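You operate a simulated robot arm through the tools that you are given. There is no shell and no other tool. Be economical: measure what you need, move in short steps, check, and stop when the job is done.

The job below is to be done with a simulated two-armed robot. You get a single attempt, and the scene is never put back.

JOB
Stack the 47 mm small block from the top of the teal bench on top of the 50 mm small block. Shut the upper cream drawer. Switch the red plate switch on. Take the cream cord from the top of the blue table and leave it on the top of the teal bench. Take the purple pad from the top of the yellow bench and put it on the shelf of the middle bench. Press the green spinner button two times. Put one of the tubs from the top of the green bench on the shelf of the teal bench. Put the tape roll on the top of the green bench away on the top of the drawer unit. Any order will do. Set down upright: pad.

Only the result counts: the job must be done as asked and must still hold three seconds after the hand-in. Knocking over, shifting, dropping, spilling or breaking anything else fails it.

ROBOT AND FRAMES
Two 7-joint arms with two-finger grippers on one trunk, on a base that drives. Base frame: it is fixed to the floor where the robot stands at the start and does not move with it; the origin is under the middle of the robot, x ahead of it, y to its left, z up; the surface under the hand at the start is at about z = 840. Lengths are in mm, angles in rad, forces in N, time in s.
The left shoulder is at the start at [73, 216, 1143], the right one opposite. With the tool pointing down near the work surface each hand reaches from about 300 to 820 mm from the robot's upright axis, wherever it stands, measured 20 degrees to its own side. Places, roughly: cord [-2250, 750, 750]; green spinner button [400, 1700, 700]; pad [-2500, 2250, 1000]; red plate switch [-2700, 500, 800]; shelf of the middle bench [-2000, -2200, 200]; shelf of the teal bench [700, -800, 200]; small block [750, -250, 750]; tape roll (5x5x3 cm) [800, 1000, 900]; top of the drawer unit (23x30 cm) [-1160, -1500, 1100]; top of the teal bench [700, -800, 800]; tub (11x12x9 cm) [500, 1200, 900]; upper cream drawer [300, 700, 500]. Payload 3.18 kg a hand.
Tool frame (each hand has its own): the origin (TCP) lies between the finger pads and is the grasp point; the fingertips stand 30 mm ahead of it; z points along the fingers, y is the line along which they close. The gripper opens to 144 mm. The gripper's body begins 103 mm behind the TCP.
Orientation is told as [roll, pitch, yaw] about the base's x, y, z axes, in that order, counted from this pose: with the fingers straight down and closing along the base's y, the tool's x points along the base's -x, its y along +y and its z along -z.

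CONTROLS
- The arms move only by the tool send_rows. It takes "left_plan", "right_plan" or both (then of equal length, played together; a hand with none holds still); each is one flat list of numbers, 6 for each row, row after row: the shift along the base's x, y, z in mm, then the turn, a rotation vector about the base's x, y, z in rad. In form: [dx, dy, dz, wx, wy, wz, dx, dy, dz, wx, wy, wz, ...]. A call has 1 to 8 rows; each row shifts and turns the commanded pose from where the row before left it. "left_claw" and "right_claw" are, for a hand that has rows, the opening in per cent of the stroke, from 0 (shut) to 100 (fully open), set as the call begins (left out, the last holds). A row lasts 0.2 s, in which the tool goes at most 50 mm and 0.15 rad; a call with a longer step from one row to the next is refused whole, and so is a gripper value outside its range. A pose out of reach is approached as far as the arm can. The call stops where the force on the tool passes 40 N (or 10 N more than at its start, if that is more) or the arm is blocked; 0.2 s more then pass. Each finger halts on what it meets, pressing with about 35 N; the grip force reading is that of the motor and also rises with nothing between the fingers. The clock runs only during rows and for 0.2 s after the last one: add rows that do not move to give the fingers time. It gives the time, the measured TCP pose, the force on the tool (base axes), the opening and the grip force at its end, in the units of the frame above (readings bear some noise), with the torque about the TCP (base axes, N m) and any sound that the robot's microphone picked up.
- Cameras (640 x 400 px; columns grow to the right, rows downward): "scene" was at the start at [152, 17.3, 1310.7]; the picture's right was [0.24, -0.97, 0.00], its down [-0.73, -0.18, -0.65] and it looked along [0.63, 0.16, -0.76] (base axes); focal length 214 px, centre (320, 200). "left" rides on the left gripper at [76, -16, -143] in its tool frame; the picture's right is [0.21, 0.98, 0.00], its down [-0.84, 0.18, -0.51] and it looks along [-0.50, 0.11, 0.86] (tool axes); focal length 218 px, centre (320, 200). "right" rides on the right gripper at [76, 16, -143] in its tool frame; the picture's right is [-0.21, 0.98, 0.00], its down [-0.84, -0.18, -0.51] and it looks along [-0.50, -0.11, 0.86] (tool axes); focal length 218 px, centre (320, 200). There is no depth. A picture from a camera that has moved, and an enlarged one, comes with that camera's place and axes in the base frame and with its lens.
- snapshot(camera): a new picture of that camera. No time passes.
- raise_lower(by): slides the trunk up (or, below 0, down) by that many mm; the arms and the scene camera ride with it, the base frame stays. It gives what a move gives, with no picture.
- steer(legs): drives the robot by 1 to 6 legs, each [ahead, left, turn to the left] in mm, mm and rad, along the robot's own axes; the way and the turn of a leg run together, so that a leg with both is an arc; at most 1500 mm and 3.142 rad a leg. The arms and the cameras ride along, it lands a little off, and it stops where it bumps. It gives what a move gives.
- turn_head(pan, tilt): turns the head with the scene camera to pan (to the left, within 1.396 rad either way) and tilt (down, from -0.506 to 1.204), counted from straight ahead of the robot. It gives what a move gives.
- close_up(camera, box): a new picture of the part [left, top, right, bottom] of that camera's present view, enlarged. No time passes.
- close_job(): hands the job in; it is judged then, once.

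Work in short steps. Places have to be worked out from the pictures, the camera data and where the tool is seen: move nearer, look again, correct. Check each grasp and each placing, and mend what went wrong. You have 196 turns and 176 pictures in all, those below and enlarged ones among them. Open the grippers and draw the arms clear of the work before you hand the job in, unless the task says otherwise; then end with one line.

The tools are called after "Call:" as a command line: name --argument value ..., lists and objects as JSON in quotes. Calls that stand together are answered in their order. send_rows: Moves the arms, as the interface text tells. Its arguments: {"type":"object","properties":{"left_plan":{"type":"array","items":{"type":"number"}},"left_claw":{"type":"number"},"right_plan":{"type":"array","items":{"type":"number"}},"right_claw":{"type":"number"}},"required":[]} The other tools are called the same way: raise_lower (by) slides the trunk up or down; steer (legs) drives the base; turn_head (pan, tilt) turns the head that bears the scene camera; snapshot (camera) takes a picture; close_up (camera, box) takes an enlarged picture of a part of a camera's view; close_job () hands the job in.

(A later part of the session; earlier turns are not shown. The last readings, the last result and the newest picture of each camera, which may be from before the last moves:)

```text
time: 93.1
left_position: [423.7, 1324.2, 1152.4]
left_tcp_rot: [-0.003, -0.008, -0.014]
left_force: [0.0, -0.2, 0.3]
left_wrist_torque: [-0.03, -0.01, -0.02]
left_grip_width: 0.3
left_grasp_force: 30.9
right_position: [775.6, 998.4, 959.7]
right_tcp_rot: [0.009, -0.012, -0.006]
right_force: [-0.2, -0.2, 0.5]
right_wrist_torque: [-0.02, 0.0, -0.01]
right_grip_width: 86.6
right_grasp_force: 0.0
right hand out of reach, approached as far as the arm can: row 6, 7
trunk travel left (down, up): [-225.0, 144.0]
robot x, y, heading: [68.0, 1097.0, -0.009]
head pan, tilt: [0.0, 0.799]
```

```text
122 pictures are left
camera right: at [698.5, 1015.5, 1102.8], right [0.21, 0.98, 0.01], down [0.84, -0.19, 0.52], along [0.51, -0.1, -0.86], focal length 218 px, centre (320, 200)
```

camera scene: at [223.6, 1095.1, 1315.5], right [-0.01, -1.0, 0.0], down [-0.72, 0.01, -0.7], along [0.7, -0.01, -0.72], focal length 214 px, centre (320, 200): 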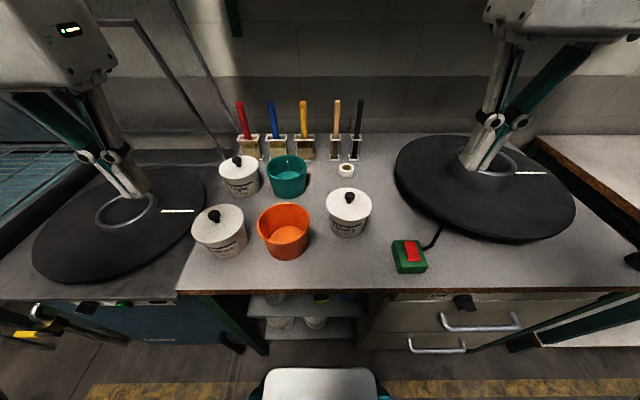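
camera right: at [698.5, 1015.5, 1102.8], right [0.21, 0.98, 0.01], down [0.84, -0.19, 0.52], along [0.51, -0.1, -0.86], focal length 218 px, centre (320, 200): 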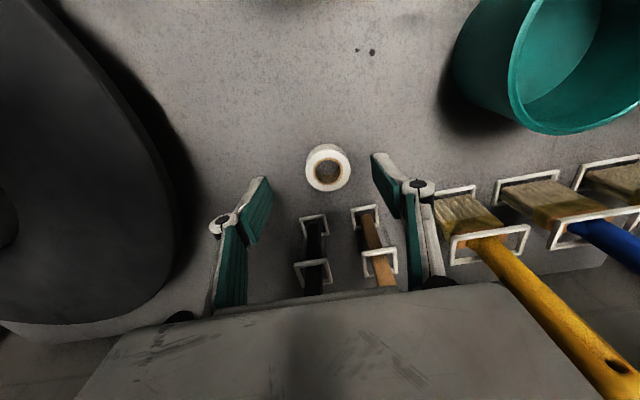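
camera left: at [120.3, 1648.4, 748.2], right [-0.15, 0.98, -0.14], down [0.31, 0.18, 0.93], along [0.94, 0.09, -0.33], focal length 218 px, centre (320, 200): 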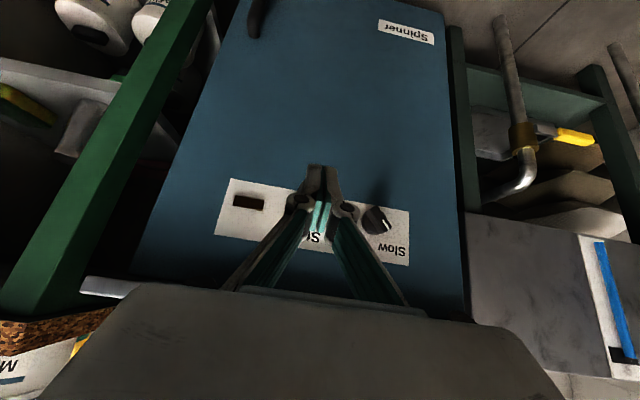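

Tape centre ≈[794,1007], top at z≈880. I drive 35 mm closer for reach and check clearance in the scene view.

Call:
steer --legs '[[35, 0, 0]]'

Call:
snapshot --camera "right"

Call:
close_up --camera "scene" --box '[220, 80, 440, 240]'

```text
time: 94.0
left_position: [458.9, 1325.6, 1151.7]
left_tcp_rot: [-0.003, -0.005, -0.014]
left_force: [0.0, 0.3, -0.6]
left_wrist_torque: [-0.02, 0.06, -0.01]
left_grip_width: 0.1
left_grasp_force: 30.7
right_position: [810.9, 998.8, 960.4]
right_tcp_rot: [0.009, -0.011, -0.006]
right_force: [0.2, 0.1, -0.2]
right_wrist_torque: [0.0, 0.03, 0.03]
right_grip_width: 86.3
right_grasp_force: 0.1
trunk travel left (down, up): [-225.0, 144.0]
robot x, y, heading: [98.0, 1097.6, -0.007]
head pan, tilt: [0.0, 0.799]
```

```text
121 pictures are left
camera right: at [734.2, 1015.4, 1102.0], right [0.21, 0.98, 0.01], down [0.84, -0.19, 0.51], along [0.5, -0.1, -0.86], focal length 218 px, centre (320, 200)
```

right: 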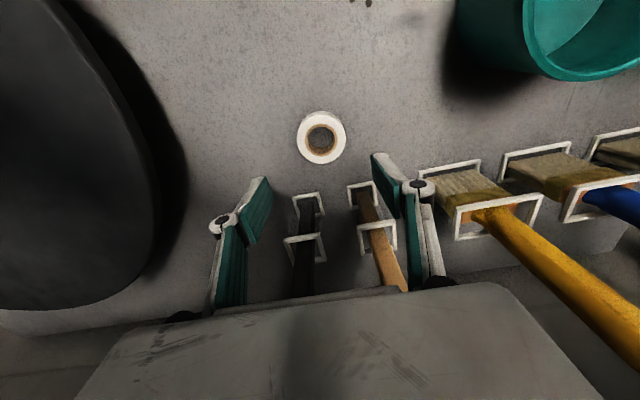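

```text
2.50 times, centred on (330, 160) of scene
camera zoom: at [259.5, 1094.9, 1315.4], right [-0.01, -1.0, 0.0], down [-0.72, 0.01, -0.7], along [0.7, -0.01, -0.72], focal length 536 px, centre (295, 300)
```

zoom: 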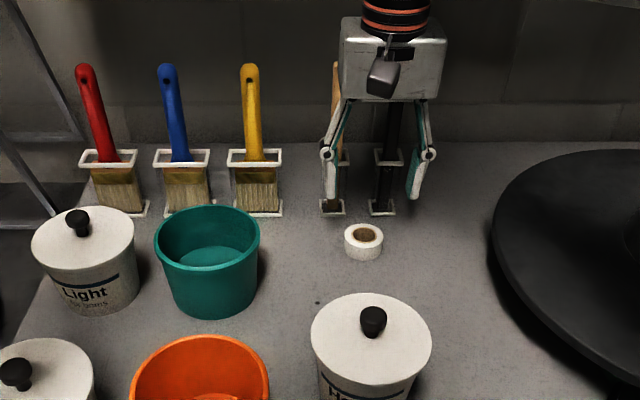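

Triangulated tape top ≈[790,1005,885], so this bench top is at ≈855. Align and descend to z≈900, look.

Call:
send_rows --right_plan '[-20, 6, 0, 0, 0, 0, 0, 0, -30, 0, 0, 0, 0, 0, -30, 0, 0, 0, 0, 0, 0, 0, 0, 0]'

Call:
snapshot --camera "right"

```text
time: 95.0
left_position: [458.4, 1324.8, 1153.6]
left_tcp_rot: [-0.003, -0.007, -0.013]
left_force: [-0.7, -0.9, -0.2]
left_wrist_torque: [-0.01, -0.01, 0.0]
left_grip_width: 0.0
left_grasp_force: 30.9
right_position: [792.2, 1003.5, 901.4]
right_tcp_rot: [0.009, -0.01, -0.005]
right_force: [-0.4, 0.0, -0.3]
right_wrist_torque: [0.01, 0.01, -0.01]
right_grip_width: 86.4
right_grasp_force: 0.1
trunk travel left (down, up): [-225.0, 144.0]
robot x, y, heading: [100.3, 1093.8, -0.006]
head pan, tilt: [0.0, 0.799]
```

```text
119 pictures are left
camera right: at [714.4, 1021.4, 1043.1], right [0.21, 0.98, 0.01], down [0.84, -0.19, 0.52], along [0.51, -0.1, -0.86], focal length 218 px, centre (320, 200)
```

right: 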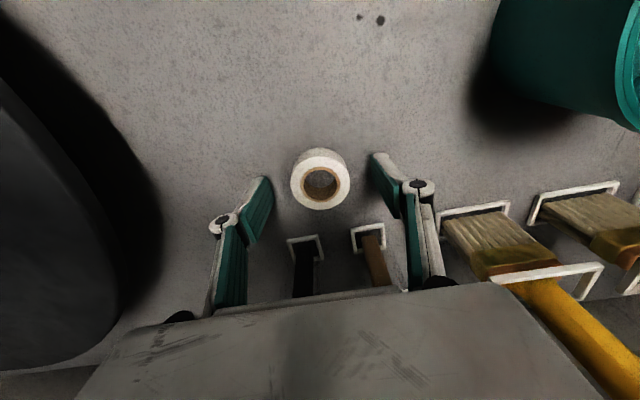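

Centred. Lower gently to about z≈887.

Call:
send_rows --right_plan '[1, 2, -8, 0, 0, 0, 0, 0, -3, 0, 0, 0, 0, 0, -3, 0, 0, 0, 0, 0, 0, 0, 0, 0]'

Call:
close_up --camera "right" --box '[200, 120, 440, 270]'

```text
time: 96.0
left_position: [457.7, 1324.8, 1152.0]
left_tcp_rot: [-0.003, -0.007, -0.016]
left_force: [-0.3, -0.4, 0.4]
left_wrist_torque: [0.0, 0.01, -0.01]
left_grip_width: 0.0
left_grasp_force: 30.7
right_position: [793.8, 1006.6, 887.4]
right_tcp_rot: [0.009, -0.01, -0.004]
right_force: [0.2, 1.2, 2.6]
right_wrist_torque: [-0.07, 0.05, -0.03]
right_grip_width: 86.5
right_grasp_force: 0.8
trunk travel left (down, up): [-225.0, 144.0]
robot x, y, heading: [100.5, 1098.2, -0.006]
head pan, tilt: [0.0, 0.799]
```

```text
2.67 times, centred on (320, 195) of right
camera zoom: at [714.9, 1023.4, 1029.2], right [0.21, 0.98, 0.01], down [0.84, -0.19, 0.52], along [0.51, -0.1, -0.86], focal length 582 px, centre (320, 213)
```

zoom: 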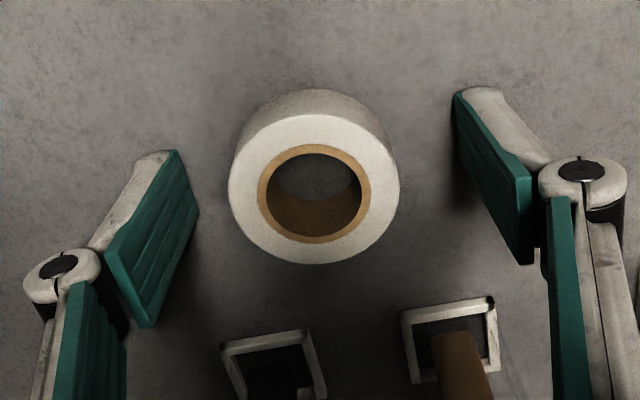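

Just touching (2.6 N): bench top ≈857. Raise 3 mm and close.

Call:
send_rows --right_plan '[0, 0, 4, 0, 0, 0, 0, 0, 0, 0, 0, 0]'

Call:
send_rows --right_plan '[0, 0, 0, 0, 0, 0, 0, 0, 0, 0, 0, 0, 0, 0, 0, 0, 0, 0]' --right_claw 0

Call:
send_rows --right_plan '[0, 0, 20, 0, 0, 0, 0, 0, 30, 0, 0, 0, 0, 0, 30, 0, 0, 0, 0, 0, 0, 0, 0, 0]'

Call:
snapshot --camera "right"

```text
time: 96.5
left_position: [456.8, 1325.0, 1152.1]
left_tcp_rot: [-0.003, -0.005, -0.014]
left_force: [0.4, 0.9, -0.2]
left_wrist_torque: [0.0, 0.01, 0.0]
left_grip_width: 0.0
left_grasp_force: 31.2
right_position: [792.3, 1005.7, 890.5]
right_tcp_rot: [0.007, -0.014, -0.005]
right_force: [-0.2, 0.6, 0.0]
right_wrist_torque: [-0.02, 0.01, 0.0]
right_grip_width: 86.4
right_grasp_force: 0.2
trunk travel left (down, up): [-225.0, 144.0]
robot x, y, heading: [101.4, 1098.4, -0.006]
head pan, tilt: [0.0, 0.799]
```

```text
time: 97.3
left_position: [458.0, 1325.2, 1151.3]
left_tcp_rot: [-0.003, -0.006, -0.013]
left_force: [-0.2, 0.5, -0.6]
left_wrist_torque: [-0.01, 0.01, 0.0]
left_grip_width: 0.0
left_grasp_force: 31.1
right_position: [792.3, 1005.9, 890.5]
right_tcp_rot: [0.008, -0.012, -0.005]
right_force: [-0.2, -0.4, 0.0]
right_wrist_torque: [0.01, 0.01, -0.01]
right_grip_width: 47.7
right_grasp_force: 34.5
trunk travel left (down, up): [-225.0, 144.0]
robot x, y, heading: [100.4, 1098.2, -0.006]
head pan, tilt: [0.0, 0.799]
```

```text
time: 98.3
left_position: [459.4, 1324.6, 1151.8]
left_tcp_rot: [-0.004, -0.004, -0.013]
left_force: [0.7, 0.9, -0.7]
left_wrist_torque: [-0.02, 0.01, -0.01]
left_grip_width: 0.0
left_grasp_force: 31.1
right_position: [792.0, 1005.9, 969.4]
right_tcp_rot: [0.008, -0.012, -0.006]
right_force: [0.2, 0.2, 0.6]
right_wrist_torque: [0.01, -0.01, 0.03]
right_grip_width: 48.0
right_grasp_force: 34.8
trunk travel left (down, up): [-225.0, 144.0]
robot x, y, heading: [97.8, 1095.9, -0.008]
head pan, tilt: [0.0, 0.799]
```

```text
117 pictures are left
camera right: at [714.6, 1023.1, 1111.8], right [0.21, 0.98, 0.01], down [0.84, -0.19, 0.52], along [0.51, -0.1, -0.86], focal length 218 px, centre (320, 200)
```

right: 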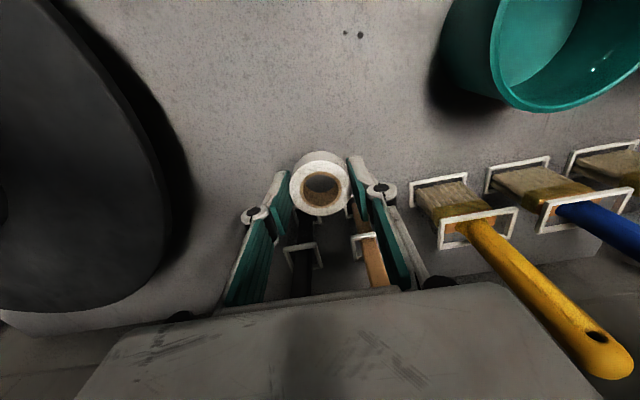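

Tape held (48 mm). I bring the right hand up and back, then back the robot away 200 mm for the tub.

Call:
send_rows --right_plan '[-20, -3, 35, 0, 0, 0, -25, -3, 35, 0, 0, 0, -30, -4, 30, 0, 0, 0, -40, -10, 20, 0, 0, 0, -40, -10, 15, 0, 0, 0, -40, -15, 10, 0, 0, 0, -40, -15, 10, 0, 0, 0, -40, -20, 10, 0, 0, 0]'

Call:
steer --legs '[[-220, 0, 0]]'

Call:
snapshot --camera "scene"

Call:
snapshot --camera "left"

```text
time: 100.2
left_position: [456.4, 1324.1, 1152.8]
left_tcp_rot: [-0.001, -0.007, -0.014]
left_force: [-0.4, -1.5, 0.8]
left_wrist_torque: [0.04, -0.04, 0.02]
left_grip_width: 0.1
left_grasp_force: 31.2
right_position: [517.0, 922.4, 1135.0]
right_tcp_rot: [0.009, -0.014, -0.005]
right_force: [-0.3, 0.0, -0.5]
right_wrist_torque: [0.03, -0.03, 0.03]
right_grip_width: 47.8
right_grasp_force: 35.0
trunk travel left (down, up): [-225.0, 144.0]
robot x, y, heading: [100.5, 1097.2, -0.007]
head pan, tilt: [0.0, 0.799]
```

```text
time: 101.8
left_position: [239.3, 1326.6, 1152.8]
left_tcp_rot: [-0.002, -0.007, -0.011]
left_force: [-0.3, -0.1, 0.5]
left_wrist_torque: [-0.02, -0.02, -0.02]
left_grip_width: 0.0
left_grasp_force: 30.6
right_position: [299.4, 926.0, 1135.4]
right_tcp_rot: [0.009, -0.011, -0.004]
right_force: [-0.5, -0.3, -0.6]
right_wrist_torque: [0.04, -0.03, 0.01]
right_grip_width: 47.9
right_grasp_force: 34.4
trunk travel left (down, up): [-225.0, 144.0]
robot x, y, heading: [-113.8, 1097.5, -0.009]
head pan, tilt: [0.0, 0.799]
```

```text
116 pictures are left
camera scene: at [39.2, 1096.5, 1315.5], right [-0.01, -1.0, 0.0], down [-0.72, 0.01, -0.7], along [0.7, 0.0, -0.72], focal length 214 px, centre (320, 200)
```

scene: 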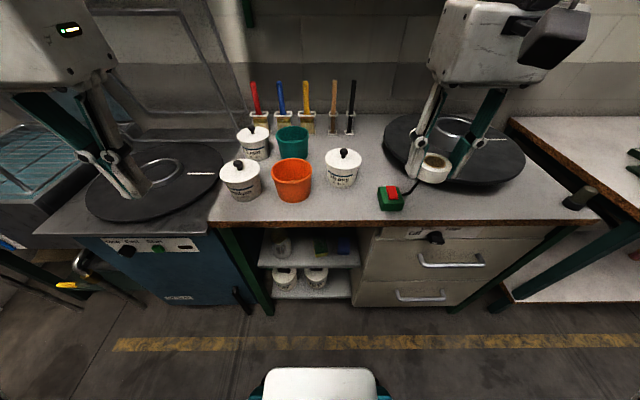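

```text
115 pictures are left
camera left: at [162.0, 1313.2, 1296.4], right [-0.2, 0.98, 0.0], down [0.84, 0.17, 0.51], along [0.5, 0.1, -0.86], focal length 218 px, centre (320, 200)
```

left: 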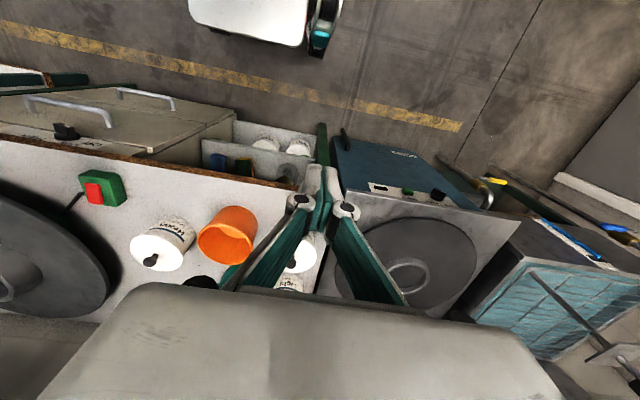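

I move the left hand toward the tub, opened and tilted ~45°, and shift the right hand outward to keep clear.

Call:
send_rows --left_plan '[22, -25, -8, 0, -0.125, 0, 22, -25, -8, 0, -0.125, 0, 22, -25, -8, 0, -0.125, 0, 22, -25, -8, 0, -0.125, 0, 22, -25, -8, 0, -0.125, 0, 22, -25, -8, 0, -0.125, 0, 0, 0, 0, 0, 0, 0]' --right_plan '[-5, -20, 0, 0, 0, 0, -5, -20, 0, 0, 0, 0, -5, -20, 0, 0, 0, 0, -5, -20, 0, 0, 0, 0, -5, -20, 0, 0, 0, 0, 0, 0, 0, 0, 0, 0, 0, 0, 0, 0, 0, 0]' --left_claw 100

Call:
snapshot --camera "left"

Call:
close_up --camera "scene" --box '[200, 100, 400, 230]'

```text
time: 103.4
left_position: [371.2, 1179.0, 1103.8]
left_tcp_rot: [0.009, -0.758, -0.018]
left_force: [0.2, -0.7, 0.4]
left_wrist_torque: [0.02, -0.01, 0.01]
left_grip_width: 144.0
left_grasp_force: 0.0
right_position: [272.9, 825.5, 1135.1]
right_tcp_rot: [0.009, -0.013, -0.005]
right_force: [0.0, 1.1, -0.2]
right_wrist_torque: [-0.01, -0.02, -0.01]
right_grip_width: 47.9
right_grasp_force: 35.1
trunk travel left (down, up): [-225.0, 144.0]
robot x, y, heading: [-115.1, 1099.5, -0.007]
head pan, tilt: [0.0, 0.799]
```

```text
114 pictures are left
camera left: at [218.6, 1165.7, 1156.5], right [-0.14, 0.98, -0.14], down [0.27, 0.17, 0.95], along [0.95, 0.1, -0.28], focal length 218 px, centre (320, 200)
```

left: 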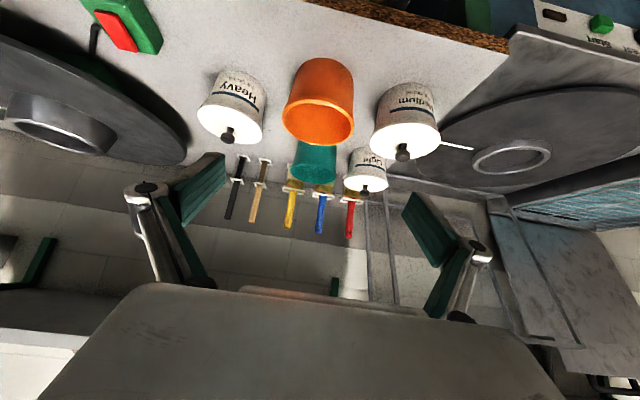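

```text
3.08 times, centred on (300, 165) of scene
camera zoom: at [39.7, 1096.9, 1315.6], right [-0.01, -1.0, 0.0], down [-0.72, 0.0, -0.7], along [0.7, -0.01, -0.72], focal length 660 px, centre (382, 308)
```

zoom: 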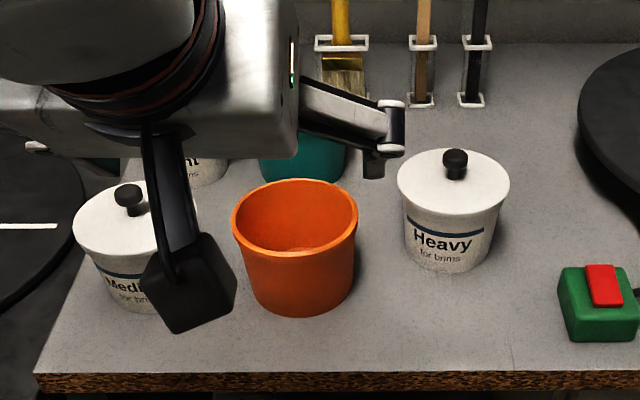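

Tub centre ≈[514,1175], rim z≈940, dia ≈113; neighbours leave ~35 mm gaps, so I'll grip high near the rim. Move to about [505,1175,995] first and look.

Call:
send_rows --left_plan '[34, -1, -27, 0, 0, 0, 34, -1, -27, 0, 0, 0, 33, -1, -27, 0, 0, 0, 33, -1, -27, 0, 0, 0, 0, 0, 0, 0, 0, 0]' --left_claw 90

Call:
snapshot --camera "left"

Call:
close_up --camera "scene" --box '[200, 100, 400, 230]'

```text
time: 104.6
left_position: [504.8, 1173.2, 998.9]
left_tcp_rot: [0.009, -0.758, -0.017]
left_force: [-0.7, 0.6, 0.2]
left_wrist_torque: [0.0, -0.02, -0.01]
left_grip_width: 129.7
left_grasp_force: 0.0
right_position: [274.6, 826.4, 1135.9]
right_tcp_rot: [0.008, -0.011, -0.004]
right_force: [-0.1, -0.5, -0.3]
right_wrist_torque: [-0.01, -0.02, -0.03]
right_grip_width: 47.8
right_grasp_force: 34.7
trunk travel left (down, up): [-225.0, 144.0]
robot x, y, heading: [-115.2, 1098.0, -0.007]
head pan, tilt: [0.0, 0.799]
```

```text
112 pictures are left
camera left: at [352.5, 1160.0, 1050.4], right [-0.14, 0.98, -0.14], down [0.27, 0.17, 0.95], along [0.95, 0.1, -0.28], focal length 218 px, centre (320, 200)
```

left: 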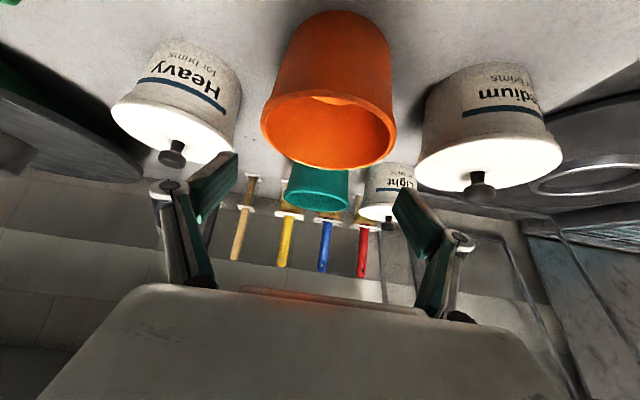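

```text
3.08 times, centred on (300, 165) of scene
camera zoom: at [39.3, 1096.7, 1315.7], right [-0.01, -1.0, 0.0], down [-0.72, 0.0, -0.7], along [0.7, 0.0, -0.72], focal length 660 px, centre (382, 308)
```

zoom: 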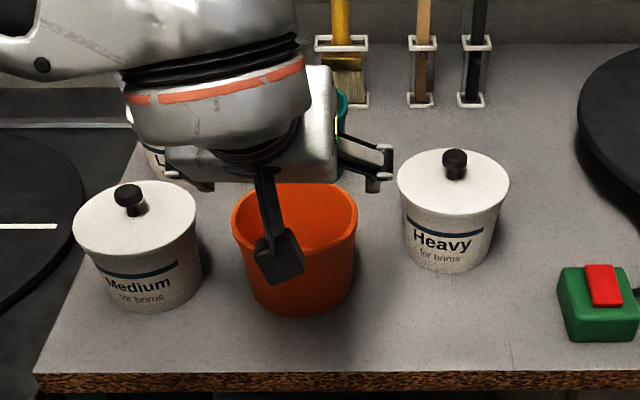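

The knuckles would touch the Medium lid with this grip. Better: grip the tub vertically with fingers closing along x (front/back is free), shift it 55 mm toward the front edge, and then regrip tilted. I rise, untilt and start the yaw.

Call:
send_rows --left_plan '[0, 0, 20, 0, 0.127, 0, 0, 0, 20, 0, 0.127, 0, 0, 0, 20, 0, 0.127, 0, 0, 0, 0, 0, 0.127, 0, 0, 0, 0, 0, 0.127, 0, 0, 0, 0, 0, 0.12, 0, 0, 0, 0, 0, 0, -0.14, 0, 0, 0, 0, 0, -0.14]'

Call:
send_rows --left_plan '[0, 0, 0, 0, 0, -0.145, 0, 0, 0, 0, 0, -0.145, 0, 0, 0, 0, 0, -0.145, 0, 0, 0, 0, 0, -0.145, 0, 0, 0, 0, 0, -0.145, 0, 0, 0, 0, 0, -0.145, 0, 0, 0, 0, 0, -0.145, 0, 0, 0, 0, 0, -0.145]'

Call:
snapshot --camera "left"

```text
time: 106.4
left_position: [505.3, 1174.5, 1056.6]
left_tcp_rot: [-0.004, 0.001, -0.155]
left_force: [0.0, 0.1, -0.4]
left_wrist_torque: [-0.01, 0.02, -0.01]
left_grip_width: 129.5
left_grasp_force: 0.1
left hand out of reach, approached as far as the arm can: row 8
right_position: [274.5, 824.0, 1133.9]
right_tcp_rot: [0.01, -0.011, -0.005]
right_force: [-0.9, -0.3, 0.6]
right_wrist_torque: [-0.02, 0.0, -0.01]
right_grip_width: 48.0
right_grasp_force: 34.8
trunk travel left (down, up): [-225.0, 144.0]
robot x, y, heading: [-118.0, 1101.0, -0.007]
head pan, tilt: [0.0, 0.799]
```

```text
time: 108.2
left_position: [471.8, 1204.5, 1032.1]
left_tcp_rot: [-0.003, 0.0, -0.344]
left_force: [-0.8, -0.7, -0.3]
left_wrist_torque: [0.0, 0.03, -0.02]
left_grip_width: 129.7
left_grasp_force: 0.2
left hand out of reach, approached as far as the arm can: row 1, 2, 3, 4, 5, 6, 7, 8
right_position: [276.0, 824.8, 1135.3]
right_tcp_rot: [0.009, -0.014, -0.006]
right_force: [-1.1, -0.7, -1.1]
right_wrist_torque: [-0.01, 0.02, 0.03]
right_grip_width: 47.9
right_grasp_force: 34.9
trunk travel left (down, up): [-225.0, 144.0]
robot x, y, heading: [-115.5, 1098.7, -0.008]
head pan, tilt: [0.0, 0.799]
```

```text
110 pictures are left
camera left: at [394.3, 1216.3, 1176.0], right [0.13, 0.99, 0.0], down [0.85, -0.11, 0.51], along [0.5, -0.07, -0.86], focal length 218 px, centre (320, 200)
```

left: 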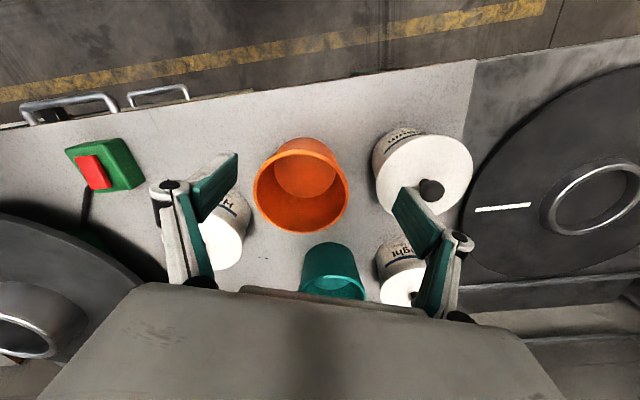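

Clockwise is limited. Try turning the other way, to +1.57.

Call:
send_rows --left_plan '[0, -5, 3, 0, 0, 0.145, 0, -5, 3, 0, 0, 0.145, 0, -5, 3, 0, 0, 0.145, 0, -5, 3, 0, 0, 0.145, 0, -5, 3, 0, 0, 0.145, 0, -5, 3, 0, 0, 0.145, 0, 0, 0, 0, 0, 0.145, 0, 0, 0, 0, 0, 0.145]'

Call:
send_rows --left_plan '[5, 0, 0, 0, 0, 0.145, 5, 0, 0, 0, 0, 0.145, 5, 0, 0, 0, 0, 0.145, 5, 0, 0, 0, 0, 0.145, 5, 0, 0, 0, 0, 0.1, 0, 0, 0, 0, 0, 0, 0, 0, 0, 0, 0, 0]'

Call:
snapshot --camera "left"

```text
time: 110.0
left_position: [470.8, 1172.9, 1050.4]
left_tcp_rot: [-0.001, -0.001, 0.821]
left_force: [0.5, -0.6, -0.9]
left_wrist_torque: [-0.04, 0.01, 0.04]
left_grip_width: 129.5
left_grasp_force: 0.1
right_position: [274.4, 824.6, 1135.3]
right_tcp_rot: [0.008, -0.012, -0.005]
right_force: [0.0, 0.2, 0.3]
right_wrist_torque: [0.0, 0.02, -0.01]
right_grip_width: 48.1
right_grasp_force: 35.3
trunk travel left (down, up): [-225.0, 144.0]
robot x, y, heading: [-117.3, 1100.9, -0.007]
head pan, tilt: [0.0, 0.799]
```

```text
time: 111.6
left_position: [496.1, 1173.6, 1051.9]
left_tcp_rot: [-0.002, 0.001, 1.498]
left_force: [0.7, -0.6, -0.5]
left_wrist_torque: [-0.01, 0.03, -0.01]
left_grip_width: 129.5
left_grasp_force: 0.1
right_position: [274.3, 824.5, 1135.6]
right_tcp_rot: [0.009, -0.012, -0.005]
right_force: [0.0, 0.7, -0.2]
right_wrist_torque: [0.0, -0.01, -0.02]
right_grip_width: 47.9
right_grasp_force: 34.9
trunk travel left (down, up): [-225.0, 144.0]
robot x, y, heading: [-118.3, 1102.1, -0.004]
head pan, tilt: [0.0, 0.799]
```

```text
109 pictures are left
camera left: at [507.3, 1097.6, 1194.9], right [-0.99, -0.14, 0.0], down [-0.12, 0.85, 0.51], along [-0.07, 0.5, -0.86], focal length 218 px, centre (320, 200)
```

left: 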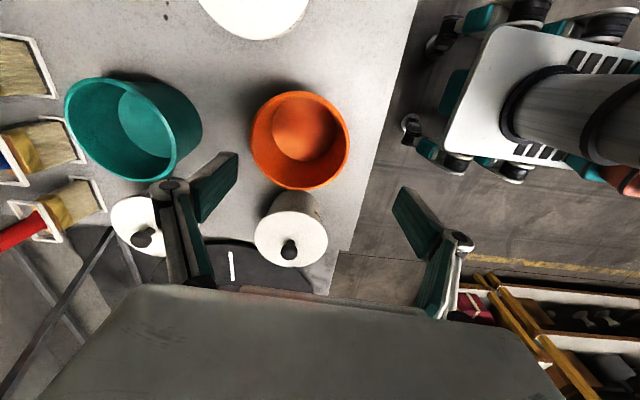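

Works. Now align above the tub (≈[517,1173]) and lower to z≈990 to re-check.

Call:
send_rows --left_plan '[20, 0, -30, 0, 0, 0.07, 0, 0, -30, 0, 0, 0, 0, 0, 0, 0, 0, 0]'

Call:
snapshot --camera "left"

Call:
close_up --camera "scene" --box '[200, 100, 400, 230]'

```text
time: 112.4
left_position: [515.5, 1174.2, 988.7]
left_tcp_rot: [-0.005, 0.0, 1.567]
left_force: [-0.5, -0.9, -0.5]
left_wrist_torque: [0.03, 0.0, 0.0]
left_grip_width: 129.3
left_grasp_force: 0.1
right_position: [275.0, 824.0, 1135.0]
right_tcp_rot: [0.008, -0.014, -0.004]
right_force: [-0.3, -1.0, -1.0]
right_wrist_torque: [0.03, 0.02, 0.0]
right_grip_width: 48.2
right_grasp_force: 35.3
trunk travel left (down, up): [-225.0, 144.0]
robot x, y, heading: [-116.0, 1098.4, -0.006]
head pan, tilt: [0.0, 0.799]
```

```text
108 pictures are left
camera left: at [532.2, 1098.9, 1133.5], right [-0.98, -0.21, 0.0], down [-0.18, 0.84, 0.51], along [-0.1, 0.5, -0.86], focal length 218 px, centre (320, 200)
```

left: 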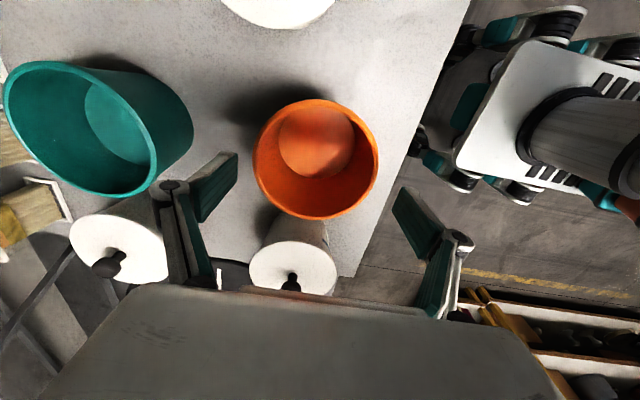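

```text
3.08 times, centred on (300, 165) of scene
camera zoom: at [39.9, 1096.3, 1315.5], right [-0.01, -1.0, 0.0], down [-0.72, 0.01, -0.7], along [0.7, 0.0, -0.72], focal length 660 px, centre (382, 308)
```

zoom: 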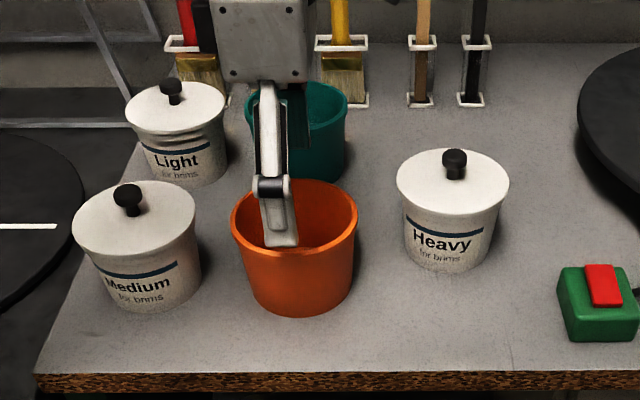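

Tub rim centre ≈[519,1172], dia ≈114. Open slightly more, and descend to z≈918.

Call:
send_rows --left_plan '[3, -2, 0, 0, 0, 0, 0, 0, -30, 0, 0, 0, 0, 0, -30, 0, 0, 0, 0, 0, -10, 0, 0, 0, 0, 0, 0, 0, 0, 0]' --left_claw 96

Call:
snapshot --camera "left"

```text
time: 113.6
left_position: [519.3, 1171.8, 918.5]
left_tcp_rot: [-0.003, 0.002, 1.568]
left_force: [0.2, 0.3, -0.3]
left_wrist_torque: [0.03, -0.02, -0.03]
left_grip_width: 138.2
left_grasp_force: 0.0
right_position: [274.6, 825.4, 1134.3]
right_tcp_rot: [0.007, -0.012, -0.005]
right_force: [-0.2, -0.1, 0.8]
right_wrist_torque: [0.03, -0.01, -0.04]
right_grip_width: 47.7
right_grasp_force: 34.9
trunk travel left (down, up): [-225.0, 144.0]
robot x, y, heading: [-115.3, 1099.5, -0.009]
head pan, tilt: [0.0, 0.799]
```

```text
106 pictures are left
camera left: at [535.4, 1096.6, 1062.4], right [-0.98, -0.2, 0.0], down [-0.18, 0.84, 0.51], along [-0.1, 0.5, -0.86], focal length 218 px, centre (320, 200)
```

left: 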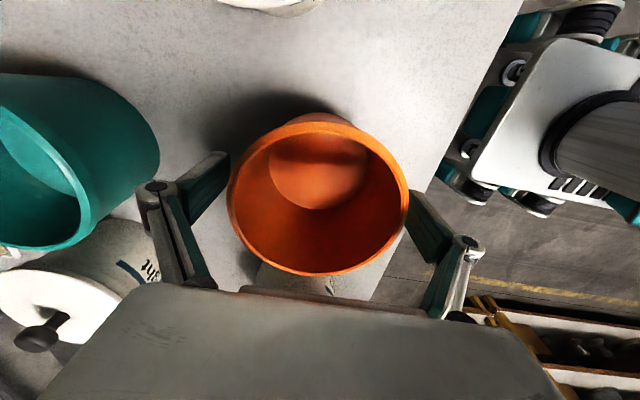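

Fingers straddle the tub. Close and lift slightly.

Call:
send_rows --left_plan '[0, 0, 0, 0, 0, 0, 0, 0, 0, 0, 0, 0, 0, 0, 0, 0, 0, 0]' --left_claw 0

Call:
send_rows --left_plan '[0, 0, 6, 0, 0, 0, 0, 0, 6, 0, 0, 0, 0, 0, 0, 0, 0, 0]'

Call:
close_up --camera "scene" --box '[200, 100, 400, 230]'

```text
time: 114.4
left_position: [518.4, 1170.8, 918.9]
left_tcp_rot: [-0.004, -0.001, 1.567]
left_force: [0.0, 0.2, 0.2]
left_wrist_torque: [-0.01, -0.08, 0.0]
left_grip_width: 107.6
left_grasp_force: 35.2
right_position: [274.3, 825.4, 1135.6]
right_tcp_rot: [0.008, -0.012, -0.006]
right_force: [1.1, 0.4, -0.7]
right_wrist_torque: [0.01, 0.02, 0.0]
right_grip_width: 47.9
right_grasp_force: 35.4
trunk travel left (down, up): [-225.0, 144.0]
robot x, y, heading: [-117.0, 1096.3, -0.011]
head pan, tilt: [0.0, 0.799]
```

```text
time: 115.2
left_position: [519.4, 1171.8, 930.6]
left_tcp_rot: [-0.002, 0.001, 1.567]
left_force: [-0.5, 0.1, -0.8]
left_wrist_torque: [0.01, 0.0, -0.01]
left_grip_width: 108.0
left_grasp_force: 34.9
right_position: [275.9, 824.1, 1135.9]
right_tcp_rot: [0.009, -0.012, -0.005]
right_force: [0.0, 0.2, -0.2]
right_wrist_torque: [-0.03, 0.02, -0.02]
right_grip_width: 48.1
right_grasp_force: 35.0
trunk travel left (down, up): [-225.0, 144.0]
robot x, y, heading: [-115.6, 1098.2, -0.001]
head pan, tilt: [0.0, 0.799]
```

```text
3.08 times, centred on (300, 165) of scene
camera zoom: at [40.1, 1096.5, 1315.4], right [-0.01, -1.0, 0.0], down [-0.72, 0.01, -0.7], along [0.7, 0.0, -0.72], focal length 660 px, centre (382, 308)
```

zoom: 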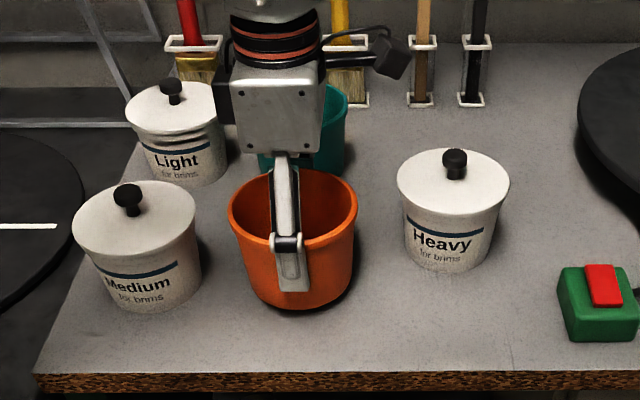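

Tub held and lifted. Shift it 48 mm to the front and 20 mm right, set it down, release.

Call:
send_rows --left_plan '[-16, -7, 0, 0, 0, 0, -16, -7, 0, 0, 0, 0, -16, -6, 0, 0, 0, 0, 0, 0, -6, 0, 0, 0, 0, 0, -6, 0, 0, 0, 0, 0, 0, 0, 0, 0]'

Call:
send_rows --left_plan '[0, 0, 0, 0, 0, 0, 0, 0, 0, 0, 0, 0]' --left_claw 96

Call:
send_rows --left_plan '[0, 0, 30, 0, 0, 0, 0, 0, 40, 0, 0, 0, 0, 0, 40, 0, 0, 0, 0, 0, 20, 0, 0, -0.14, 0, 0, 0, 0, 0, -0.14, 0, 0, 0, 0, 0, -0.14, 0, 0, 0, 0, 0, -0.14, 0, 0, 0, 0, 0, -0.14]'

Call:
close_up --camera "scene" --box '[200, 100, 400, 230]'

```text
time: 116.6
left_position: [470.9, 1153.0, 919.9]
left_tcp_rot: [-0.001, -0.002, 1.567]
left_force: [0.1, 0.4, -0.3]
left_wrist_torque: [0.0, 0.03, -0.01]
left_grip_width: 107.5
left_grasp_force: 34.9
right_position: [275.2, 824.5, 1135.5]
right_tcp_rot: [0.009, -0.012, -0.006]
right_force: [-0.1, -0.2, 0.0]
right_wrist_torque: [0.0, -0.04, -0.02]
right_grip_width: 47.8
right_grasp_force: 34.7
trunk travel left (down, up): [-225.0, 144.0]
robot x, y, heading: [-118.5, 1097.0, -0.008]
head pan, tilt: [0.0, 0.799]
```

```text
time: 117.2
left_position: [472.1, 1153.0, 919.9]
left_tcp_rot: [-0.004, 0.0, 1.569]
left_force: [-0.5, 0.2, 0.3]
left_wrist_torque: [0.0, -0.02, -0.03]
left_grip_width: 138.0
left_grasp_force: 0.0
right_position: [274.5, 824.5, 1135.8]
right_tcp_rot: [0.008, -0.011, -0.004]
right_force: [-0.4, -0.3, -0.7]
right_wrist_torque: [0.0, 0.01, 0.0]
right_grip_width: 47.8
right_grasp_force: 34.3
trunk travel left (down, up): [-225.0, 144.0]
robot x, y, heading: [-118.8, 1099.9, -0.005]
head pan, tilt: [0.0, 0.799]
```

```text
time: 119.0
left_position: [471.8, 1151.8, 1050.8]
left_tcp_rot: [-0.004, 0.0, 0.865]
left_force: [0.6, 0.0, 0.1]
left_wrist_torque: [0.0, -0.01, -0.02]
left_grip_width: 138.4
left_grasp_force: 0.0
right_position: [274.5, 825.2, 1135.8]
right_tcp_rot: [0.008, -0.011, -0.005]
right_force: [0.8, 0.4, -1.0]
right_wrist_torque: [0.0, -0.01, -0.01]
right_grip_width: 47.7
right_grasp_force: 34.7
trunk travel left (down, up): [-225.0, 144.0]
robot x, y, heading: [-116.4, 1096.4, -0.005]
head pan, tilt: [0.0, 0.799]
```

```text
3.08 times, centred on (300, 165) of scene
camera zoom: at [39.9, 1096.5, 1315.5], right [-0.01, -1.0, 0.0], down [-0.72, 0.01, -0.7], along [0.7, 0.0, -0.72], focal length 660 px, centre (382, 308)
```

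zoom: 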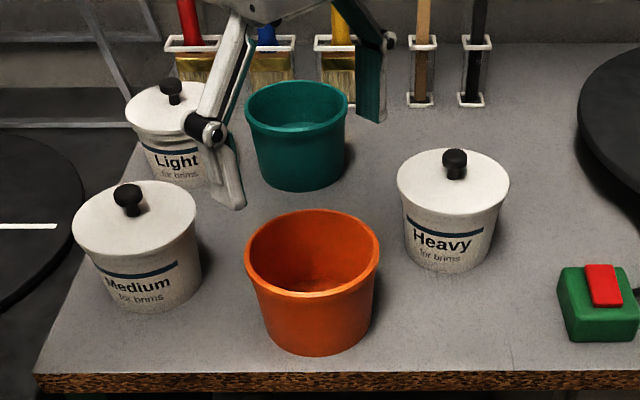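

Tub now stands clear. Yaw back to 0, then tilt.

Call:
send_rows --left_plan '[0, 0, 0, 0, 0, -0.145, 0, 0, 0, 0, 0, -0.145, 0, 0, 0, 0, 0, -0.145, 0, 0, 0, 0, 0, -0.145, 0, 0, 0, 0, 0, -0.145, 0, 0, 0, 0, 0, -0.145, 0, 0, 0, 0, 0, 0]'

Call:
send_rows --left_plan '[-5, 0, -5, 0, -0.125, 0, -5, 0, -5, 0, -0.125, 0, -5, 0, -5, 0, -0.125, 0, -5, 0, -5, 0, -0.125, 0, -5, 0, -5, 0, -0.125, 0, -5, 0, -5, 0, -0.125, 0, 0, 0, 0, 0, 0, 0]'

Call:
snapshot --camera "left"

```text
time: 120.6
left_position: [472.0, 1151.7, 1049.5]
left_tcp_rot: [-0.002, 0.001, -0.005]
left_force: [-0.1, 0.1, -0.6]
left_wrist_torque: [0.02, 0.02, 0.0]
left_grip_width: 138.0
left_grasp_force: 0.0
right_position: [274.2, 823.9, 1135.1]
right_tcp_rot: [0.009, -0.013, -0.005]
right_force: [0.5, -0.7, 0.1]
right_wrist_torque: [0.0, 0.01, 0.0]
right_grip_width: 47.8
right_grasp_force: 35.1
trunk travel left (down, up): [-225.0, 144.0]
robot x, y, heading: [-115.4, 1098.2, -0.008]
head pan, tilt: [0.0, 0.799]
```

```text
time: 122.2
left_position: [442.3, 1151.2, 1019.8]
left_tcp_rot: [0.0, -0.75, -0.003]
left_force: [0.0, -0.3, 0.8]
left_wrist_torque: [0.01, -0.01, -0.02]
left_grip_width: 138.1
left_grasp_force: 0.1
right_position: [275.3, 824.8, 1137.5]
right_tcp_rot: [0.007, -0.013, -0.004]
right_force: [0.1, 0.4, 0.0]
right_wrist_torque: [-0.02, 0.04, -0.01]
right_grip_width: 48.0
right_grasp_force: 34.8
trunk travel left (down, up): [-225.0, 144.0]
robot x, y, heading: [-115.2, 1098.9, -0.008]
head pan, tilt: [0.0, 0.799]
```

```text
103 pictures are left
camera left: at [289.0, 1136.8, 1072.8], right [-0.15, 0.98, -0.14], down [0.27, 0.18, 0.95], along [0.95, 0.1, -0.29], focal length 218 px, centre (320, 200)
```

left: 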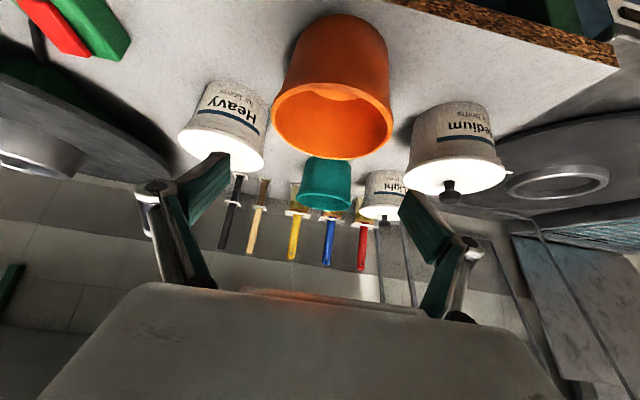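

Tub rim centre ≈[466,1155]. Move over it and descend with fingers straddling to z≈905.

Call:
send_rows --left_plan '[12, 2, -10, 0, 0, 0, 12, 1, -10, 0, 0, 0, 0, 0, -30, 0, 0, 0, 0, 0, -30, 0, 0, 0, 0, 0, 0, 0, 0, 0]'

Call:
snapshot --camera "left"

Call:
close_up --camera "scene" --box '[200, 100, 400, 230]'

```text
time: 123.4
left_position: [465.2, 1154.1, 939.2]
left_tcp_rot: [-0.002, -0.75, -0.004]
left_force: [-0.1, -0.1, 1.1]
left_wrist_torque: [0.02, 0.0, 0.01]
left_grip_width: 138.4
left_grasp_force: 0.0
right_position: [274.9, 824.0, 1134.8]
right_tcp_rot: [0.008, -0.012, -0.004]
right_force: [-0.9, 0.3, -0.1]
right_wrist_torque: [0.0, -0.01, -0.01]
right_grip_width: 48.0
right_grasp_force: 35.7
trunk travel left (down, up): [-225.0, 144.0]
robot x, y, heading: [-117.6, 1097.0, -0.008]
head pan, tilt: [0.0, 0.799]
```

```text
102 pictures are left
camera left: at [312.3, 1140.0, 993.5], right [-0.15, 0.98, -0.14], down [0.27, 0.18, 0.95], along [0.95, 0.1, -0.29], focal length 218 px, centre (320, 200)
```

left: 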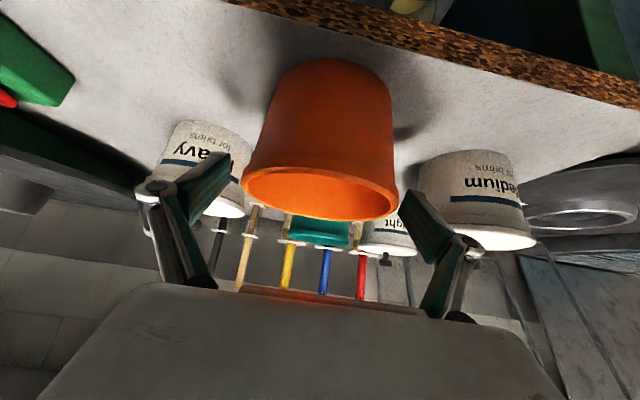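

```text
3.08 times, centred on (300, 165) of scene
camera zoom: at [39.6, 1096.6, 1315.6], right [-0.01, -1.0, 0.0], down [-0.72, 0.01, -0.7], along [0.7, 0.0, -0.72], focal length 660 px, centre (382, 308)
```

zoom: 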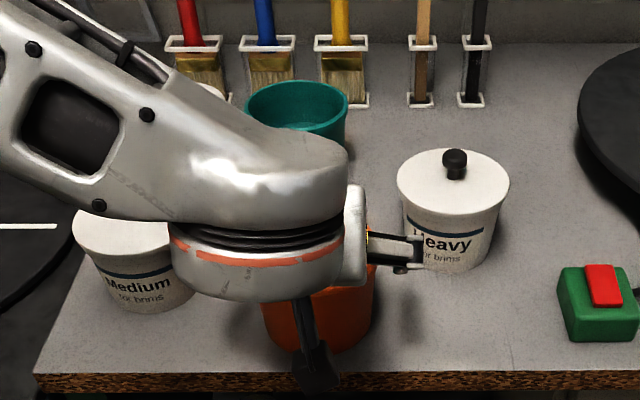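

Centred. Descend the last 34 mm and close.

Call:
send_rows --left_plan '[2, 0, -17, 0, 0, 0, 0, 0, -17, 0, 0, 0, 0, 0, 0, 0, 0, 0]'

Call:
send_rows --left_plan '[0, 0, 0, 0, 0, 0, 0, 0, 0, 0, 0, 0, 0, 0, 0, 0, 0, 0]' --left_claw 0

Call:
send_rows --left_plan '[0, 0, 10, 0, 0, 0, 0, 0, 20, 0, 0, 0, 0, 0, 30, 0, 0, 0, 0, 0, 30, 0, 0, 0, 0, 0, 0, 0, 0, 0]'

Call:
snapshot --camera "left"

Call:
snapshot --camera "scene"

```text
time: 124.2
left_position: [467.6, 1155.6, 906.5]
left_tcp_rot: [0.001, -0.752, -0.004]
left_force: [-0.6, 0.0, -1.2]
left_wrist_torque: [0.05, -0.02, 0.02]
left_grip_width: 138.2
left_grasp_force: 0.0
right_position: [274.0, 824.3, 1135.0]
right_tcp_rot: [0.007, -0.012, -0.005]
right_force: [0.6, -0.2, -0.5]
right_wrist_torque: [0.0, 0.0, 0.0]
right_grip_width: 47.9
right_grasp_force: 34.6
trunk travel left (down, up): [-225.0, 144.0]
robot x, y, heading: [-120.7, 1098.7, -0.013]
head pan, tilt: [0.0, 0.799]
```

```text
time: 125.0
left_position: [467.6, 1154.9, 906.8]
left_tcp_rot: [0.001, -0.751, -0.004]
left_force: [-0.9, -0.1, 2.1]
left_wrist_torque: [0.09, -0.06, 0.01]
left_grip_width: 103.0
left_grasp_force: 34.9
right_position: [274.6, 824.4, 1135.5]
right_tcp_rot: [0.009, -0.014, -0.004]
right_force: [0.6, 0.1, -0.8]
right_wrist_torque: [-0.01, 0.02, 0.0]
right_grip_width: 48.0
right_grasp_force: 35.1
trunk travel left (down, up): [-225.0, 144.0]
robot x, y, heading: [-119.8, 1097.5, -0.005]
head pan, tilt: [0.0, 0.799]
```

```text
time: 126.2
left_position: [466.4, 1153.6, 996.7]
left_tcp_rot: [-0.002, -0.749, -0.007]
left_force: [-0.4, 0.8, -1.0]
left_wrist_torque: [0.04, 0.02, -0.04]
left_grip_width: 102.9
left_grasp_force: 35.0
right_position: [275.7, 825.9, 1134.6]
right_tcp_rot: [0.011, -0.011, -0.005]
right_force: [-0.9, 0.1, -0.2]
right_wrist_torque: [-0.02, 0.01, -0.04]
right_grip_width: 47.6
right_grasp_force: 35.1
trunk travel left (down, up): [-225.0, 144.0]
robot x, y, heading: [-117.8, 1098.3, -0.009]
head pan, tilt: [0.0, 0.799]
```

```text
100 pictures are left
camera left: at [314.0, 1139.3, 1050.3], right [-0.15, 0.98, -0.14], down [0.27, 0.18, 0.95], along [0.95, 0.1, -0.29], focal length 218 px, centre (320, 200)
```

left: 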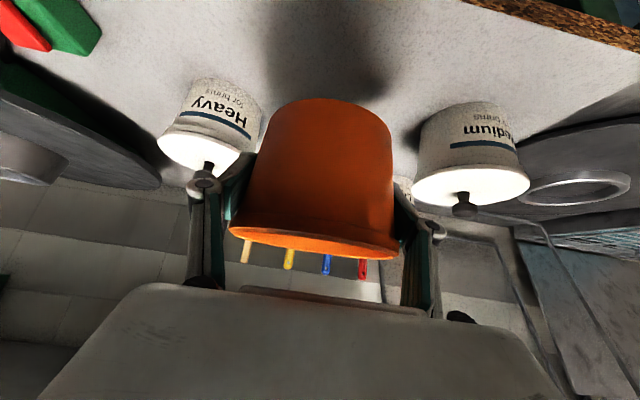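

```text
99 pictures are left
camera scene: at [40.5, 1096.5, 1315.3], right [-0.01, -1.0, 0.0], down [-0.72, 0.01, -0.7], along [0.7, 0.0, -0.72], focal length 214 px, centre (320, 200)
```

scene: 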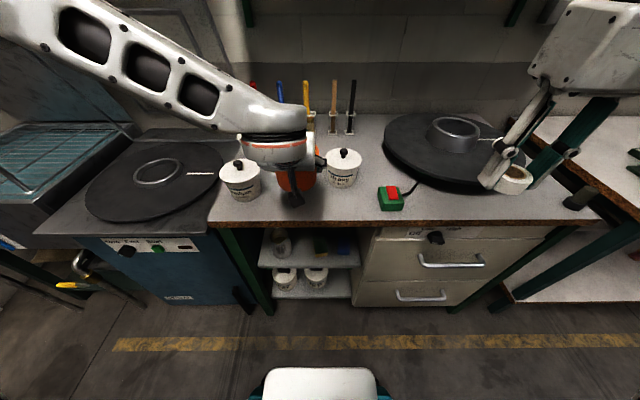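

Both items held. I back away and drive right along the room to the teal bench, then look at its shelf.

Call:
steer --legs '[[-400, 0, 0], [0, -1000, 0], [0, -650, 0]]'

Call:
turn_head --pan 0.0 --tilt 0.55

Call:
snapshot --camera "scene"

```text
time: 143.2
left_position: [52.7, -499.7, 997.2]
left_tcp_rot: [0.002, -0.751, -0.005]
left_force: [-0.4, -1.0, -1.1]
left_wrist_torque: [-0.01, 0.02, 0.03]
left_grip_width: 102.7
left_grasp_force: 35.3
right_position: [-139.7, -829.6, 1135.6]
right_tcp_rot: [0.009, -0.011, -0.005]
right_force: [0.4, 0.1, 0.1]
right_wrist_torque: [-0.01, 0.01, 0.01]
right_grip_width: 47.7
right_grasp_force: 34.8
trunk travel left (down, up): [-225.0, 144.0]
robot x, y, heading: [-531.5, -556.8, -0.011]
head pan, tilt: [0.0, 0.799]
```

```text
time: 144.0
left_position: [51.9, -500.4, 996.6]
left_tcp_rot: [0.0, -0.75, -0.005]
left_force: [0.5, -0.5, -0.6]
left_wrist_torque: [-0.03, 0.03, -0.03]
left_grip_width: 102.7
left_grasp_force: 35.6
right_position: [-139.5, -829.3, 1135.2]
right_tcp_rot: [0.008, -0.014, -0.004]
right_force: [0.0, 0.1, 0.2]
right_wrist_torque: [-0.01, 0.01, 0.0]
right_grip_width: 47.7
right_grasp_force: 35.3
trunk travel left (down, up): [-225.0, 144.0]
robot x, y, heading: [-532.8, -556.4, -0.007]
head pan, tilt: [0.0, 0.55]
```

```text
98 pictures are left
camera scene: at [-365.1, -557.3, 1336.8], right [-0.01, -1.0, 0.0], down [-0.52, 0.0, -0.85], along [0.85, -0.01, -0.52], focal length 214 px, centre (320, 200)
```

scene: 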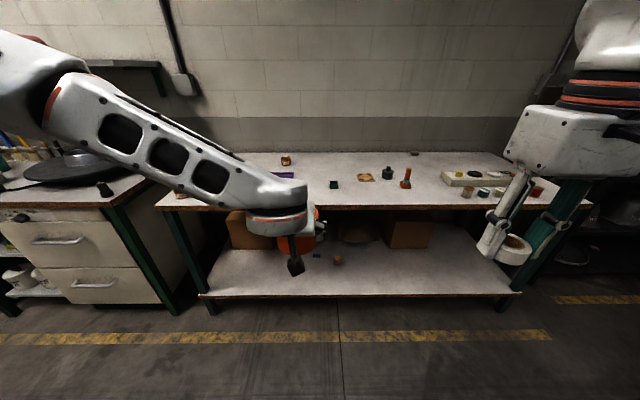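

The shelf's front edge is near x≈400 at z≈215, with free space at the front. I lower the trunk to the bottom, then the tub hand in front of the bench.

Call:
raise_lower --by -220

Call:
send_rows --left_plan '[0, 0, -45, 0, 0, 0, 0, 0, -45, 0, 0, 0, 0, 0, -45, 0, 0, 0, 0, 0, -45, 0, 0, 0, 0, 0, -45, 0, 0, 0, 0, 0, -45, 0, 0, 0, 0, 0, -45, 0, 0, 0, 0, 0, -45, 0, 0, 0]'

Call:
snapshot --camera "scene"

```text
time: 146.3
left_position: [52.2, -500.4, 776.8]
left_tcp_rot: [0.0, -0.753, -0.005]
left_force: [-0.7, -0.4, -1.3]
left_wrist_torque: [-0.01, 0.03, 0.02]
left_grip_width: 102.8
left_grasp_force: 35.3
right_position: [-140.2, -828.5, 915.5]
right_tcp_rot: [0.007, -0.013, -0.006]
right_force: [0.0, 0.5, -0.5]
right_wrist_torque: [-0.02, -0.04, 0.0]
right_grip_width: 47.7
right_grasp_force: 35.2
trunk travel left (down, up): [-5.0, 364.0]
robot x, y, heading: [-534.0, -549.4, -0.006]
head pan, tilt: [0.0, 0.55]
```

```text
time: 147.8
left_position: [103.0, -451.8, 531.2]
left_tcp_rot: [-0.095, -0.759, 0.257]
left_force: [-0.8, -0.4, 0.0]
left_wrist_torque: [0.03, -0.01, 0.03]
left_grip_width: 102.7
left_grasp_force: 34.8
left hand out of reach, approached as far as the arm can: row 7
right_position: [-139.4, -829.3, 915.2]
right_tcp_rot: [0.01, -0.012, -0.005]
right_force: [0.7, -0.1, -0.1]
right_wrist_torque: [0.05, -0.03, 0.03]
right_grip_width: 47.7
right_grasp_force: 34.4
trunk travel left (down, up): [-5.0, 364.0]
robot x, y, heading: [-531.7, -553.6, -0.009]
head pan, tilt: [0.0, 0.55]
stopped in row 7 (left hand): the arm was blocked; the commanded pose is now the measured one
```

```text
97 pictures are left
camera scene: at [-155.3, -558.9, 1070.5], right [-0.01, -1.0, 0.0], down [-0.52, 0.0, -0.85], along [0.85, -0.01, -0.52], focal length 214 px, centre (320, 200)
```

scene: 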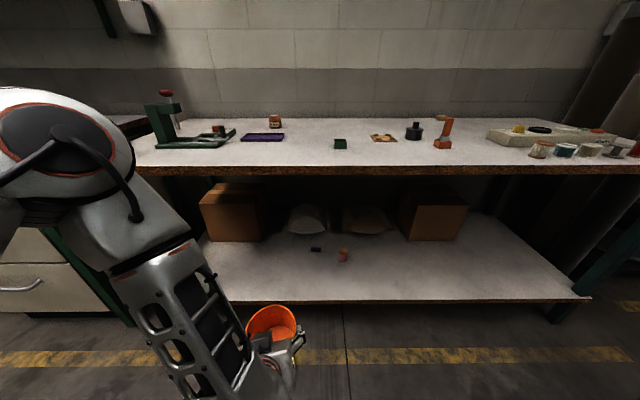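

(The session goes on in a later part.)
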